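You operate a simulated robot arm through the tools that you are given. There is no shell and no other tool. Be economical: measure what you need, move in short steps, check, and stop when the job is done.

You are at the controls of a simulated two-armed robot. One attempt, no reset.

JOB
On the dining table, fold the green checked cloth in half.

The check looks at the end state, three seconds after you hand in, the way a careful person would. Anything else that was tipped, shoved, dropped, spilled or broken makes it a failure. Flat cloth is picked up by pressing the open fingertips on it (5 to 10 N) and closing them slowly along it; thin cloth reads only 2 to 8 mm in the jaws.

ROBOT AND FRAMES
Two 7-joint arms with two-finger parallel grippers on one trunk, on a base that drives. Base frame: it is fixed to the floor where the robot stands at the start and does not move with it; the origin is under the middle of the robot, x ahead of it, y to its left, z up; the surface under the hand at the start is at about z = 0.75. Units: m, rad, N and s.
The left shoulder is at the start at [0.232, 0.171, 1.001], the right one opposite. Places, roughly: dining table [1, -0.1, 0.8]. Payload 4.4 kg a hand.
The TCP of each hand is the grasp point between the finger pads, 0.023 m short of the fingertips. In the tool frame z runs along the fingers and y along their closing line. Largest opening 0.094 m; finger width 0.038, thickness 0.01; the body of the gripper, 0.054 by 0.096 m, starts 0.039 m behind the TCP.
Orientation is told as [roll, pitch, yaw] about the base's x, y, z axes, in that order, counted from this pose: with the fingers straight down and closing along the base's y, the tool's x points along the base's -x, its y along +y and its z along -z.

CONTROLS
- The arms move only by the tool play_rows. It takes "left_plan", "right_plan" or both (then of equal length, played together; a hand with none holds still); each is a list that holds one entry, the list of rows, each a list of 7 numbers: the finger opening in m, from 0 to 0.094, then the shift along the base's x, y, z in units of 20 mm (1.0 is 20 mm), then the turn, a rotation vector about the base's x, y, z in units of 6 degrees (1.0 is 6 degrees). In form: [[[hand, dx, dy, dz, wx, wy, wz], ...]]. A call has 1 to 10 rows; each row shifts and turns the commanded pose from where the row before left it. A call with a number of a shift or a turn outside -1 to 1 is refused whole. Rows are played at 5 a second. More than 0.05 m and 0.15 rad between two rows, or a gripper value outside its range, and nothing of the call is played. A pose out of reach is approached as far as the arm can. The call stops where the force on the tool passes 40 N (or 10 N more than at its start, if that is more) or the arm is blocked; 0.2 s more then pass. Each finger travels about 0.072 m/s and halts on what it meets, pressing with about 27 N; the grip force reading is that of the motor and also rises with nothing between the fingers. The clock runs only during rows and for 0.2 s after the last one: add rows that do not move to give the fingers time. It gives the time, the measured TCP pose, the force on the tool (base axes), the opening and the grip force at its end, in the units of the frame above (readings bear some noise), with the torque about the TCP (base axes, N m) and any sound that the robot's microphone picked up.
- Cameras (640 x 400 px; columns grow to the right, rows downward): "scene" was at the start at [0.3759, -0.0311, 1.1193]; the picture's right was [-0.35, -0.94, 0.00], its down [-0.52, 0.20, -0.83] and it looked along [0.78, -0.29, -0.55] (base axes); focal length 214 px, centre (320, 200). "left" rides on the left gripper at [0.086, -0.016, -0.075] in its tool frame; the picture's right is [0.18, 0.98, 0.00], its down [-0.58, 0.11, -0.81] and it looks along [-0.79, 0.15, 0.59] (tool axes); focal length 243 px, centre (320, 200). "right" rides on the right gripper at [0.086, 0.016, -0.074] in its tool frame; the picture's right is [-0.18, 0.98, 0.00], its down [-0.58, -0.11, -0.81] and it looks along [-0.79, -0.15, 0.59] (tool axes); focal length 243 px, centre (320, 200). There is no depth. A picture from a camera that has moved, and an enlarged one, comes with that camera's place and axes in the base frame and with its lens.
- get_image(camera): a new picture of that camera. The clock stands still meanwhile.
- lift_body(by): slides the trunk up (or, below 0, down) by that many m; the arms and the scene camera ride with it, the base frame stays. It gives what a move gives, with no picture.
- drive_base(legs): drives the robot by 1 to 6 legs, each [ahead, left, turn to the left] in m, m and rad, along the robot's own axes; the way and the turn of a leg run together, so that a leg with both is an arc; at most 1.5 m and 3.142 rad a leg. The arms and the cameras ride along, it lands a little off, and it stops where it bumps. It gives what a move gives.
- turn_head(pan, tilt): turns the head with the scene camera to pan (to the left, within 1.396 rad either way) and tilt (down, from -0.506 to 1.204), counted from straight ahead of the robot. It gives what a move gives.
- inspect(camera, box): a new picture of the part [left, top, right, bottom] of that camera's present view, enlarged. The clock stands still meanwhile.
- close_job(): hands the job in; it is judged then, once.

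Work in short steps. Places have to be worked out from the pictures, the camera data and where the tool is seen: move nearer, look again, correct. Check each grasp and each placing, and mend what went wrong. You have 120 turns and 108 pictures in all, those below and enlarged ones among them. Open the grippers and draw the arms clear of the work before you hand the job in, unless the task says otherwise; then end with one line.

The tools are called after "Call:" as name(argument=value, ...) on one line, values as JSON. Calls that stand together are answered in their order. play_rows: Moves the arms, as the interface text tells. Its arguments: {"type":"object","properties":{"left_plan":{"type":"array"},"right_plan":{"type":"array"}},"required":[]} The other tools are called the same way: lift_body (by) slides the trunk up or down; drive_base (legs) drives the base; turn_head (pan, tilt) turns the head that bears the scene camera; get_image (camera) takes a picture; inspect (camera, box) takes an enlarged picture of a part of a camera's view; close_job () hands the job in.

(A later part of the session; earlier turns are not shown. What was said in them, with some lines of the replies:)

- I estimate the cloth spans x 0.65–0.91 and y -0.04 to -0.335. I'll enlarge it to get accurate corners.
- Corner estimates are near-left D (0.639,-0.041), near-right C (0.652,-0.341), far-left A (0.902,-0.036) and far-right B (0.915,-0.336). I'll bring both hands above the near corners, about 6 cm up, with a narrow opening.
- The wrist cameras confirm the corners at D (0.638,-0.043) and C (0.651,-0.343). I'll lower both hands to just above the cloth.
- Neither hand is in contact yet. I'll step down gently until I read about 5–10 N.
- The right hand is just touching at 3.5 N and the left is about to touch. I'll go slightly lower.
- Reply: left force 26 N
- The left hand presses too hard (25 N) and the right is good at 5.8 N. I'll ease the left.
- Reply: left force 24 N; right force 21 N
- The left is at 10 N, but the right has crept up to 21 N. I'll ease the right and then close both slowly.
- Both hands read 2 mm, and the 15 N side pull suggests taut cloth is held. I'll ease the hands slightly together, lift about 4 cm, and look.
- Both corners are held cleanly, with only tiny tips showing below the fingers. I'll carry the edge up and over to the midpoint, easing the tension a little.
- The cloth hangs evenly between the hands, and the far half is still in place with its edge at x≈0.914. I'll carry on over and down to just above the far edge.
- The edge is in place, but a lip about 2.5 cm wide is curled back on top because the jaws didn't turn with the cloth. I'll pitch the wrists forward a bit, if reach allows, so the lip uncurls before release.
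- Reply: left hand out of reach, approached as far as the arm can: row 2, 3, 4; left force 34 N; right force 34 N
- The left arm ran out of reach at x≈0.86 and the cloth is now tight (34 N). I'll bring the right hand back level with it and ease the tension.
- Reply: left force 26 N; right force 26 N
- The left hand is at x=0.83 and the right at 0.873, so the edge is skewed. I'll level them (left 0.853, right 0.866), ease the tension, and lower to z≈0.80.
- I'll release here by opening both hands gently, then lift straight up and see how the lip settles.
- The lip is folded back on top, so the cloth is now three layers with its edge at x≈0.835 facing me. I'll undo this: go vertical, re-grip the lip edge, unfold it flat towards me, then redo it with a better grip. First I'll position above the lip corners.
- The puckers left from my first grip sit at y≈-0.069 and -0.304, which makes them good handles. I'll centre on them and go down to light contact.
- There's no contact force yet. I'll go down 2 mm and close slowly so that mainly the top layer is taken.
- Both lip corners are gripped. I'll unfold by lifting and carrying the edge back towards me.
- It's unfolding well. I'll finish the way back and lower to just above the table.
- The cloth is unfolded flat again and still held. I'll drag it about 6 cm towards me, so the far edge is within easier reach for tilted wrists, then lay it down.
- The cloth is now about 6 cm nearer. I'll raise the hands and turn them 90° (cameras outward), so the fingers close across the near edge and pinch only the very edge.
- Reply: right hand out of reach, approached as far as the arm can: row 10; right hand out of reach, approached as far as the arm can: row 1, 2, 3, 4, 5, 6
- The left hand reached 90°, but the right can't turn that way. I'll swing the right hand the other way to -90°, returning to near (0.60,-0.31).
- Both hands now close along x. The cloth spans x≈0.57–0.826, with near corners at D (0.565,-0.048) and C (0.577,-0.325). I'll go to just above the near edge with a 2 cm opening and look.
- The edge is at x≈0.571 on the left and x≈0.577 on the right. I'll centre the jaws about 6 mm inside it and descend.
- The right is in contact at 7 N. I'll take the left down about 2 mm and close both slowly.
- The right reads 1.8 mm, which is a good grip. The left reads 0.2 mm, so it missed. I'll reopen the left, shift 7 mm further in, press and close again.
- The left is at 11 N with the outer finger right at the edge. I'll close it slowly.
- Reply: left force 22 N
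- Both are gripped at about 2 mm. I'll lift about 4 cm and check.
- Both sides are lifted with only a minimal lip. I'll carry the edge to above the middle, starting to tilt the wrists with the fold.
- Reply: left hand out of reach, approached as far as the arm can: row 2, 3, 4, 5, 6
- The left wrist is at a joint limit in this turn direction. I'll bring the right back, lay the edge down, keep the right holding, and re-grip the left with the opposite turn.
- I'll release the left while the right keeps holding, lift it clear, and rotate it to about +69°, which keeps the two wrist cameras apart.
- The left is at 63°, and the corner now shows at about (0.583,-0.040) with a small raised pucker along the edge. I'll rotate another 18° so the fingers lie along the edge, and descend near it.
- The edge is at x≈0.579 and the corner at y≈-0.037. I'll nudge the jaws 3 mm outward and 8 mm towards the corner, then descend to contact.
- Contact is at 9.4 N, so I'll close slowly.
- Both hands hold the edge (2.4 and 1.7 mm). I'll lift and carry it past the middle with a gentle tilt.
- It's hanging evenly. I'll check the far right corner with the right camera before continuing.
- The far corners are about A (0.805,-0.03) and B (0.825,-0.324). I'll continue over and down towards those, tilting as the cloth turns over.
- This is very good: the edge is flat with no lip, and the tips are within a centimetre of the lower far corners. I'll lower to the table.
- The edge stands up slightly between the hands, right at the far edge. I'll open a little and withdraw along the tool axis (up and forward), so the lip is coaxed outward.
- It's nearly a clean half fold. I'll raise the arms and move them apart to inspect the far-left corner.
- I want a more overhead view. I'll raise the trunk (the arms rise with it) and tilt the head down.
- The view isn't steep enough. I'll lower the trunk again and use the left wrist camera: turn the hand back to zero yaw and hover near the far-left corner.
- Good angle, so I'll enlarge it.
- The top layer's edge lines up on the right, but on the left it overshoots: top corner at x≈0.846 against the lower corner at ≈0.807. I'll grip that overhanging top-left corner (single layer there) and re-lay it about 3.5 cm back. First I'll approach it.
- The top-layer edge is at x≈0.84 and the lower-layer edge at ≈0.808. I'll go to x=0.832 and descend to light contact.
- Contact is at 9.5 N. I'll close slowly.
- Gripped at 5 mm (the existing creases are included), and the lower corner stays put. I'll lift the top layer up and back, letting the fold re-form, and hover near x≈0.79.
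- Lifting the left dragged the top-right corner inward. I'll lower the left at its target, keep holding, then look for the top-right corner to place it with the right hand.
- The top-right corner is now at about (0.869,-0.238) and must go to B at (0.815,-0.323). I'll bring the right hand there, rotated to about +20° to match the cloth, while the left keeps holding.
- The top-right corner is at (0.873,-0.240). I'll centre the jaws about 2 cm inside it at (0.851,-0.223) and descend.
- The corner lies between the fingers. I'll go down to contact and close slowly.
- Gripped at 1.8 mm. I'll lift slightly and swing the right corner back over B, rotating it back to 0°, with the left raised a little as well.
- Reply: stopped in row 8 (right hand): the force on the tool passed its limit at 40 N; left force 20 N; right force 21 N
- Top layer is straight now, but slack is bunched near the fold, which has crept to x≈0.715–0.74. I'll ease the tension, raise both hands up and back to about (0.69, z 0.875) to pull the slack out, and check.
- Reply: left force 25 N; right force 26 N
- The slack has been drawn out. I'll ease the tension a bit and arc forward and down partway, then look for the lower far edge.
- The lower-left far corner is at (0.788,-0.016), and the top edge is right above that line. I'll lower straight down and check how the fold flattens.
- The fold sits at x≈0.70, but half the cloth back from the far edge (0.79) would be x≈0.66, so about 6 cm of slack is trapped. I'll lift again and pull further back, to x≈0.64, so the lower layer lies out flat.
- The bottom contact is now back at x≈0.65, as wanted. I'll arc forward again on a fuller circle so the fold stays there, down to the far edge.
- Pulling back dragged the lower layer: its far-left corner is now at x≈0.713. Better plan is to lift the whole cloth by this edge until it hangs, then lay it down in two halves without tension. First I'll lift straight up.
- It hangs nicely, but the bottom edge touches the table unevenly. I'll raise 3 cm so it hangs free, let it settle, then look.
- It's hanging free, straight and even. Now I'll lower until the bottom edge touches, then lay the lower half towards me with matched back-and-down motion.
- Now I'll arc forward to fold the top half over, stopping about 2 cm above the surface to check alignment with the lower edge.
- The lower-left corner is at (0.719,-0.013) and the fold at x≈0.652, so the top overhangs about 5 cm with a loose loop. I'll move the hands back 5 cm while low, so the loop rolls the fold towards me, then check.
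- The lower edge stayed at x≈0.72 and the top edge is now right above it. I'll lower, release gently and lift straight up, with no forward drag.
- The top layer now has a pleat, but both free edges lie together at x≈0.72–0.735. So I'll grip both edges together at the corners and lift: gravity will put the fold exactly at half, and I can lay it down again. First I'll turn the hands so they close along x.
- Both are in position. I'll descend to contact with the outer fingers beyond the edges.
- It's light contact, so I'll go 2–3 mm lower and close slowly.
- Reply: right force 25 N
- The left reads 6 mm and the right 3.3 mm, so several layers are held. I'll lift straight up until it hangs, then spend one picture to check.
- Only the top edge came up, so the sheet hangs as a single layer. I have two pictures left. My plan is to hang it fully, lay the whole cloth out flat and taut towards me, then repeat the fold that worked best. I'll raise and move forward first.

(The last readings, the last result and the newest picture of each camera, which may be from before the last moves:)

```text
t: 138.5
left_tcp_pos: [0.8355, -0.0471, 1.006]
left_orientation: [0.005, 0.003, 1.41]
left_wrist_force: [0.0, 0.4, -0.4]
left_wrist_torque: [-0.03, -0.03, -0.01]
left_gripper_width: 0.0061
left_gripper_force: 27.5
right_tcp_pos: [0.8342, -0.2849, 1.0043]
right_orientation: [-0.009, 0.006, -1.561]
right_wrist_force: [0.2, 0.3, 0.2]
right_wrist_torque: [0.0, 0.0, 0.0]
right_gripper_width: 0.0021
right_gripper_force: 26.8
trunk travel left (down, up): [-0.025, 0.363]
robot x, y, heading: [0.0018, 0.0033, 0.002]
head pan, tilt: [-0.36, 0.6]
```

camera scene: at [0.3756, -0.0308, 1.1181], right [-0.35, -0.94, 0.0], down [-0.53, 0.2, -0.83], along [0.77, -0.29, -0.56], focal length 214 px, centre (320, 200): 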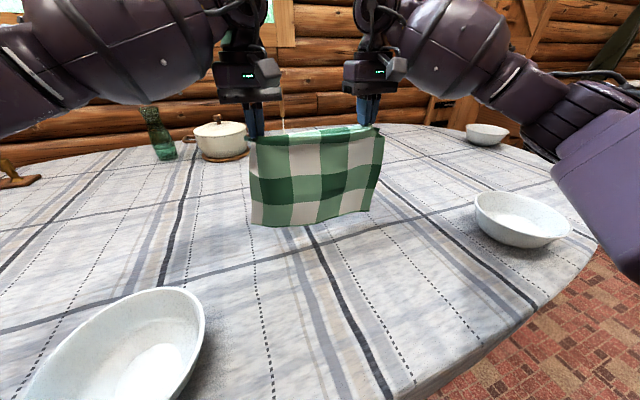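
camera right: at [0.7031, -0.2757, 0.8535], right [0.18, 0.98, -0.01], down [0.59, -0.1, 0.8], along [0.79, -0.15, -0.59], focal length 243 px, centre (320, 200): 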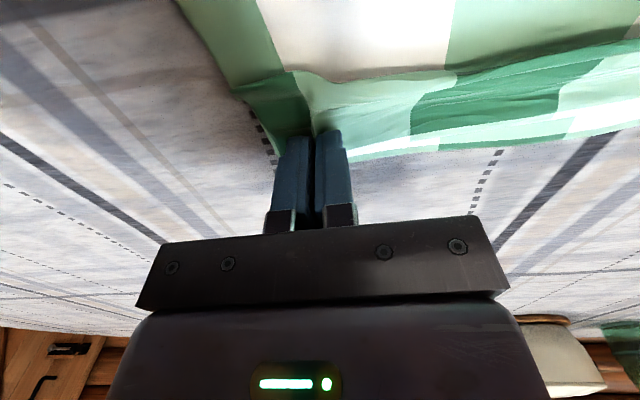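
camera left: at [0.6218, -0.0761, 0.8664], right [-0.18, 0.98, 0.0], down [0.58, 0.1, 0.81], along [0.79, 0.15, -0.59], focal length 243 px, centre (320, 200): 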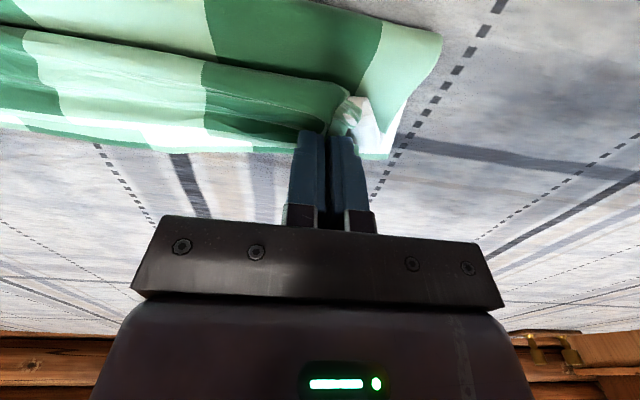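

Now I'll lay the whole cloth flat towards me.

Call:
play_rows(left_plan=[[[0, -0.8, 0, -0.85, 0, 0, 0], [0, -0.9, 0, -0.85, 0, 0, 0], [0, -0.95, 0, -0.85, 0, 0, 0], [0, -1, 0, -0.85, 0, 0, 0], [0, -1, 0, -0.85, 0, 0, 0], [0, -1, 0, -0.85, 0, 0, 0], [0, -1, 0, -0.85, 0, 0, 0], [0, -1, 0, -0.85, 0, 0, 0], [0, -1, 0, -0.85, 0, 0, 0], [0, -1, 0, -0.8, 0, 0, 0]]], right_plan=[[[0, -0.8, 0, -0.85, 0, 0, 0], [0, -0.9, 0, -0.85, 0, 0, 0], [0, -0.95, 0, -0.85, 0, 0, 0], [0, -1, 0, -0.85, 0, 0, 0], [0, -1, 0, -0.85, 0, 0, 0], [0, -1, 0, -0.85, 0, 0, 0], [0, -1, 0, -0.85, 0, 0, 0], [0, -1, 0, -0.85, 0, 0, 0], [0, -1, 0, -0.85, 0, 0, 0], [0, -1, 0, -0.8, 0, 0, 0]]])

Call:
play_rows(left_plan=[[[0, -1, 0, -0.7, 0, 0, 0], [0, -1, 0, -0.7, 0, 0, 0], [0, -1, 0, -0.6, 0, 0, 0], [0, -0.7, 0, -0.4, 0, 0, 0], [0, -0.1, 0, 0, 0, 0, 0], [0, 0, 0, 0, 0, 0, 0]]], right_plan=[[[0, -1, 0, -0.7, 0, 0, 0], [0, -1, 0, -0.7, 0, 0, 0], [0, -1, 0, -0.6, 0, 0, 0], [0, -0.7, 0, -0.4, 0, 0, 0], [0, -0.1, 0, 0, 0, 0, 0], [0, 0, 0, 0, 0, 0, 0]]])

Call:
get_image(camera="scene")

```text
t: 140.7
left_tcp_pos: [0.6415, -0.0458, 0.8412]
left_orientation: [0.003, 0.002, 1.412]
left_wrist_force: [0.5, -0.9, -0.5]
left_wrist_torque: [0.0, -0.03, 0.05]
left_gripper_width: 0.0061
left_gripper_force: 27.1
right_tcp_pos: [0.6391, -0.2825, 0.8369]
right_orientation: [-0.009, 0.005, -1.564]
right_wrist_force: [-0.6, -0.7, 0.1]
right_wrist_torque: [-0.01, -0.03, 0.01]
right_gripper_width: 0.0024
right_gripper_force: 26.7
trunk travel left (down, up): [-0.025, 0.363]
robot x, y, heading: [-0.0018, -0.0018, -0.0]
head pan, tilt: [-0.36, 0.6]
```

```text
t: 142.1
left_tcp_pos: [0.5641, -0.0449, 0.7913]
left_orientation: [0.004, 0.001, 1.412]
left_wrist_force: [-0.3, 0.4, -0.4]
left_wrist_torque: [0.0, -0.01, 0.02]
left_gripper_width: 0.0055
left_gripper_force: 26.5
right_tcp_pos: [0.5649, -0.2836, 0.7877]
right_orientation: [-0.009, 0.006, -1.564]
right_wrist_force: [-0.7, 0.8, 0.4]
right_wrist_torque: [0.0, -0.02, 0.0]
right_gripper_width: 0.0024
right_gripper_force: 27.0
trunk travel left (down, up): [-0.025, 0.363]
robot x, y, heading: [-0.003, 0.0002, 0.003]
head pan, tilt: [-0.36, 0.6]
```

```text
0 pictures are left
camera scene: at [0.3756, -0.0308, 1.1181], right [-0.35, -0.94, 0.0], down [-0.53, 0.2, -0.83], along [0.77, -0.29, -0.56], focal length 214 px, centre (320, 200)
```

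scene: 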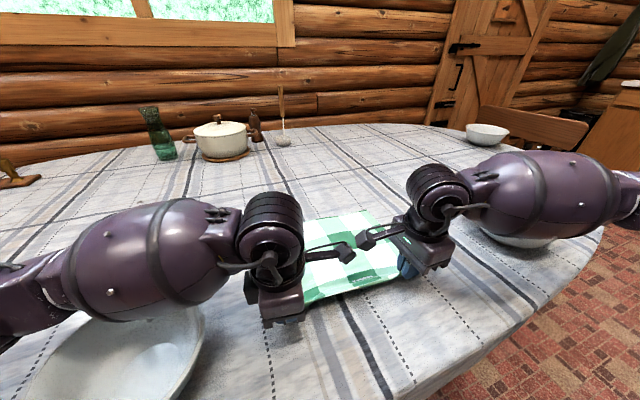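

I'm out of pictures, so I'll proceed on readings. From this last view the far edge runs from about (0.805,-0.04) to (0.778,-0.335), so the right side has roughly 3 cm of slack. I'll pull the right hand back 3 cm to straighten it.

Call:
play_rows(left_plan=[[[0, 0, 0, 0, 0, 0, 0], [0, 0, 0, 0, 0, 0, 0], [0, 0, 0, 0, 0, 0, 0], [0, 0, 0, 0, 0, 0, 0], [0, 0, 0, 0, 0, 0, 0]]], right_plan=[[[0, -0.4, 0, 0, 0, 0, 0], [0, -0.4, 0, 0, 0, 0, 0], [0, -0.4, 0, 0, 0, 0, 0], [0, -0.2, 0, 0, 0, 0, 0], [0, 0, 0, 0, 0, 0, 0]]])

```text
t: 143.3
left_tcp_pos: [0.5655, -0.0455, 0.7903]
left_orientation: [0.004, 0.003, 1.411]
left_wrist_force: [0.2, 0.3, -0.5]
left_wrist_torque: [-0.02, 0.01, 0.05]
left_gripper_width: 0.0061
left_gripper_force: 26.4
right_tcp_pos: [0.5373, -0.2831, 0.7885]
right_orientation: [-0.007, 0.005, -1.563]
right_wrist_force: [0.5, 0.9, 0.0]
right_wrist_torque: [-0.01, -0.01, -0.01]
right_gripper_width: 0.0024
right_gripper_force: 27.3
trunk travel left (down, up): [-0.025, 0.363]
robot x, y, heading: [-0.0002, 0.0002, 0.002]
head pan, tilt: [-0.36, 0.6]
```

Both still hold with no tension. Next comes the first half of the arc, up and over the middle with a gentle tilt, as in the fold that worked.

Call:
play_rows(left_plan=[[[0, 0.1, 0, 0.4, 0, 0, 0], [0, 0.25, 0, 0.6, 0, 0, 0], [0, 0.35, 0, 0.6, 0, 0, 0], [0, 0.55, 0, 0.6, 0, 0, 0], [0, 1, -0.07, 0.8, 0, 0.3, 0], [0, 1, -0.07, 0.7, 0, 0.4, 0], [0, 1, -0.07, 0.5, 0, 0.4, 0], [0, 1, -0.07, 0.3, 0, 0.4, 0], [0, 1, -0.07, 0.1, 0, 0.4, 0], [0, 0, 0, 0, 0, 0, 0]]], right_plan=[[[0, 0.1, 0, 0.4, 0, 0, 0], [0, 0.25, 0, 0.6, 0, 0, 0], [0, 0.35, 0, 0.6, 0, 0, 0], [0, 0.55, 0, 0.6, 0, 0, 0], [0, 1, -0.07, 0.8, 0, 0.3, 0], [0, 1, -0.07, 0.7, 0, 0.4, 0], [0, 1, -0.07, 0.5, 0, 0.4, 0], [0, 1, -0.07, 0.3, 0, 0.4, 0], [0, 1, -0.07, 0.1, 0, 0.4, 0], [0, 0, 0, 0, 0, 0, 0]]])

Call:
play_rows(left_plan=[[[0, 0.9, -0.08, -0.1, 0, 0.5, 0], [0, 0.9, -0.08, -0.3, 0, 0.5, 0], [0, 0.9, -0.08, -0.6, 0, 0.5, 0], [0, 0.9, -0.08, -0.8, 0, 0.5, 0], [0, 0.9, -0.08, -0.9, 0, 0.5, 0], [0, 0.85, -0.08, -0.9, 0, 0.5, 0], [0, 0, 0, 0, 0, 0, 0]]], right_plan=[[[0, 0.95, -0.08, -0.1, 0, 0.5, 0], [0, 0.95, -0.08, -0.3, 0, 0.5, 0], [0, 0.95, -0.08, -0.6, 0, 0.5, 0], [0, 0.95, -0.08, -0.8, 0, 0.5, 0], [0, 0.95, -0.08, -0.9, 0, 0.5, 0], [0, 0.95, -0.08, -0.9, 0, 0.5, 0], [0, 0, 0, 0, 0, 0, 0]]])

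```text
t: 145.5
left_tcp_pos: [0.6902, -0.0522, 0.8827]
left_orientation: [0.201, 0.034, 1.412]
left_wrist_force: [-0.4, -0.6, -0.1]
left_wrist_torque: [-0.01, 0.04, -0.02]
left_gripper_width: 0.0059
left_gripper_force: 26.6
right_tcp_pos: [0.6613, -0.2917, 0.8811]
right_orientation: [-0.207, 0.008, -1.564]
right_wrist_force: [-0.5, 0.9, -0.1]
right_wrist_torque: [-0.01, -0.02, -0.01]
right_gripper_width: 0.0022
right_gripper_force: 27.0
trunk travel left (down, up): [-0.025, 0.363]
robot x, y, heading: [-0.0006, -0.0019, -0.001]
head pan, tilt: [-0.36, 0.6]
```

```text
t: 147.1
left_tcp_pos: [0.7979, -0.0635, 0.811]
left_orientation: [0.51, 0.077, 1.431]
left_wrist_force: [0.4, 0.5, -0.3]
left_wrist_torque: [0.03, -0.02, 0.01]
left_gripper_width: 0.0056
left_gripper_force: 26.8
right_tcp_pos: [0.7753, -0.3017, 0.8094]
right_orientation: [-0.521, 0.009, -1.565]
right_wrist_force: [-0.2, -0.6, 0.0]
right_wrist_torque: [-0.05, -0.03, 0.01]
right_gripper_width: 0.0022
right_gripper_force: 26.7
trunk travel left (down, up): [-0.025, 0.363]
robot x, y, heading: [0.0001, -0.0009, 0.005]
head pan, tilt: [-0.36, 0.6]
```

Both tracked cleanly. I'll lower to the table, open wide slowly, and withdraw along the tool axis.

Call:
play_rows(left_plan=[[[0, 0, 0, -0.5, 0, 0, 0], [0, 0, 0, -0.5, 0, 0, 0], [0, 0, 0, -0.4, 0, 0, 0], [0, 0, 0, -0.15, 0, 0, 0], [0, 0, 0, 0, 0, 0, 0]]], right_plan=[[[0, 0, 0, -0.5, 0, 0, 0], [0, 0, 0, -0.5, 0, 0, 0], [0, 0, 0, -0.4, 0, 0, 0], [0, 0, 0, -0.1, 0, 0, 0], [0, 0, 0, 0, 0, 0, 0]]])

Call:
play_rows(left_plan=[[[0.008, 0, 0, 0, 0, 0, 0], [0.014, 0, 0, 0, 0, 0, 0], [0.02, 0, 0, 0, 0, 0, 0], [0.02, 0.1, 0, 0.2, 0, 0, 0], [0.02, 0.24, 0, 0.44, 0, 0, 0], [0.02, 0.38, 0, 0.7, 0, 0, 0], [0.02, 0.4, 0, 0.8, 0, 0, 0], [0.02, 0, 0, 1, 0, 0, 0], [0.02, 0, 0, 1, 0, 0, 0]]], right_plan=[[[0.008, 0, 0, 0, 0, 0, 0], [0.014, 0, 0, 0, 0, 0, 0], [0.02, 0, 0, 0, 0, 0, 0], [0.02, 0.1, 0, 0.2, 0, 0, 0], [0.02, 0.24, 0, 0.44, 0, 0, 0], [0.02, 0.38, 0, 0.7, 0, 0, 0], [0.02, 0.4, 0, 0.8, 0, 0, 0], [0.02, 0, 0, 1, 0, 0, 0], [0.02, 0, 0, 1, 0, 0, 0]]])

```text
t: 148.3
left_tcp_pos: [0.7973, -0.063, 0.7791]
left_orientation: [0.511, 0.078, 1.433]
left_wrist_force: [-0.1, 0.0, -0.4]
left_wrist_torque: [-0.02, 0.04, -0.02]
left_gripper_width: 0.0056
left_gripper_force: 26.8
right_tcp_pos: [0.7752, -0.3013, 0.7791]
right_orientation: [-0.52, 0.008, -1.567]
right_wrist_force: [0.3, 0.2, 0.3]
right_wrist_torque: [-0.02, 0.01, 0.01]
right_gripper_width: 0.0024
right_gripper_force: 27.1
trunk travel left (down, up): [-0.025, 0.363]
robot x, y, heading: [-0.0026, 0.0018, 0.0]
head pan, tilt: [-0.36, 0.6]
```

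```text
t: 150.3
left_tcp_pos: [0.8199, -0.0617, 0.8658]
left_orientation: [0.511, 0.077, 1.431]
left_wrist_force: [-1.1, -0.4, 0.0]
left_wrist_torque: [0.03, -0.01, 0.02]
left_gripper_width: 0.02
left_gripper_force: 0.0
right_tcp_pos: [0.7965, -0.3013, 0.8635]
right_orientation: [-0.52, 0.006, -1.568]
right_wrist_force: [-0.4, 0.3, -0.7]
right_wrist_torque: [0.0, 0.01, 0.02]
right_gripper_width: 0.0201
right_gripper_force: 0.1
trunk travel left (down, up): [-0.025, 0.363]
robot x, y, heading: [-0.0002, -0.0036, 0.005]
head pan, tilt: [-0.36, 0.6]
```

Both hands released and rose without snagging. I'll draw the arms up, untilt them and move them apart, clear of the cloth and bowls.

Call:
play_rows(left_plan=[[[0.04, 0, 0, 1, 0, -0.5, 0], [0.04, 0, 0.3, 1, 0, -1, 0], [0.04, -0.3, 0.8, 0.5, 0, -1, 0], [0.04, -0.5, 1, 0.2, 0, -1, 0], [0.04, -0.5, 1, 0.2, 0, -1, 0], [0.04, -0.5, 1, 0.2, 0, -0.3, 0], [0.04, -0.5, 1, 0, 0, 0, 0], [0.04, 0, 1, 0, 0, 0, 0]]], right_plan=[[[0.04, 0, 0, 1, 0, -0.5, 0], [0.04, 0, -0.3, 1, 0, -1, 0], [0.04, -0.3, -0.8, 0.5, 0, -1, 0], [0.04, -0.5, -1, 0.2, 0, -1, 0], [0.04, -0.5, -1, 0.2, 0, -1, 0], [0.04, -0.5, -1, 0.2, 0, -0.3, 0], [0.04, -0.5, -1, 0, 0, 0, 0], [0.04, 0, 0, 0, 0, 0, 0]]])

```text
t: 152.1
left_tcp_pos: [0.7747, 0.0596, 0.9248]
left_orientation: [0.011, 0.003, 1.409]
left_wrist_force: [0.0, -0.2, 0.0]
left_wrist_torque: [-0.02, 0.02, 0.04]
left_gripper_width: 0.0398
left_gripper_force: 0.0
right_tcp_pos: [0.7534, -0.4029, 0.9247]
right_orientation: [-0.019, 0.006, -1.562]
right_wrist_force: [-0.8, -1.0, -0.3]
right_wrist_torque: [0.02, 0.0, 0.05]
right_gripper_width: 0.04
right_gripper_force: 0.0
trunk travel left (down, up): [-0.025, 0.363]
robot x, y, heading: [0.0034, 0.002, -0.002]
head pan, tilt: [-0.36, 0.6]
```

The arms are clear and the grippers open. I have no pictures left to check with, so I'm handing the job in.

Call:
close_job()

```text
The job is handed in.
```

I handed the job in with the green checked cloth folded near edge over far edge, but I can't confirm how well the edges line up: I ran out of pictures, so the final fold was done on position and force readings alone. No bumps or drops showed in any reading or picture.
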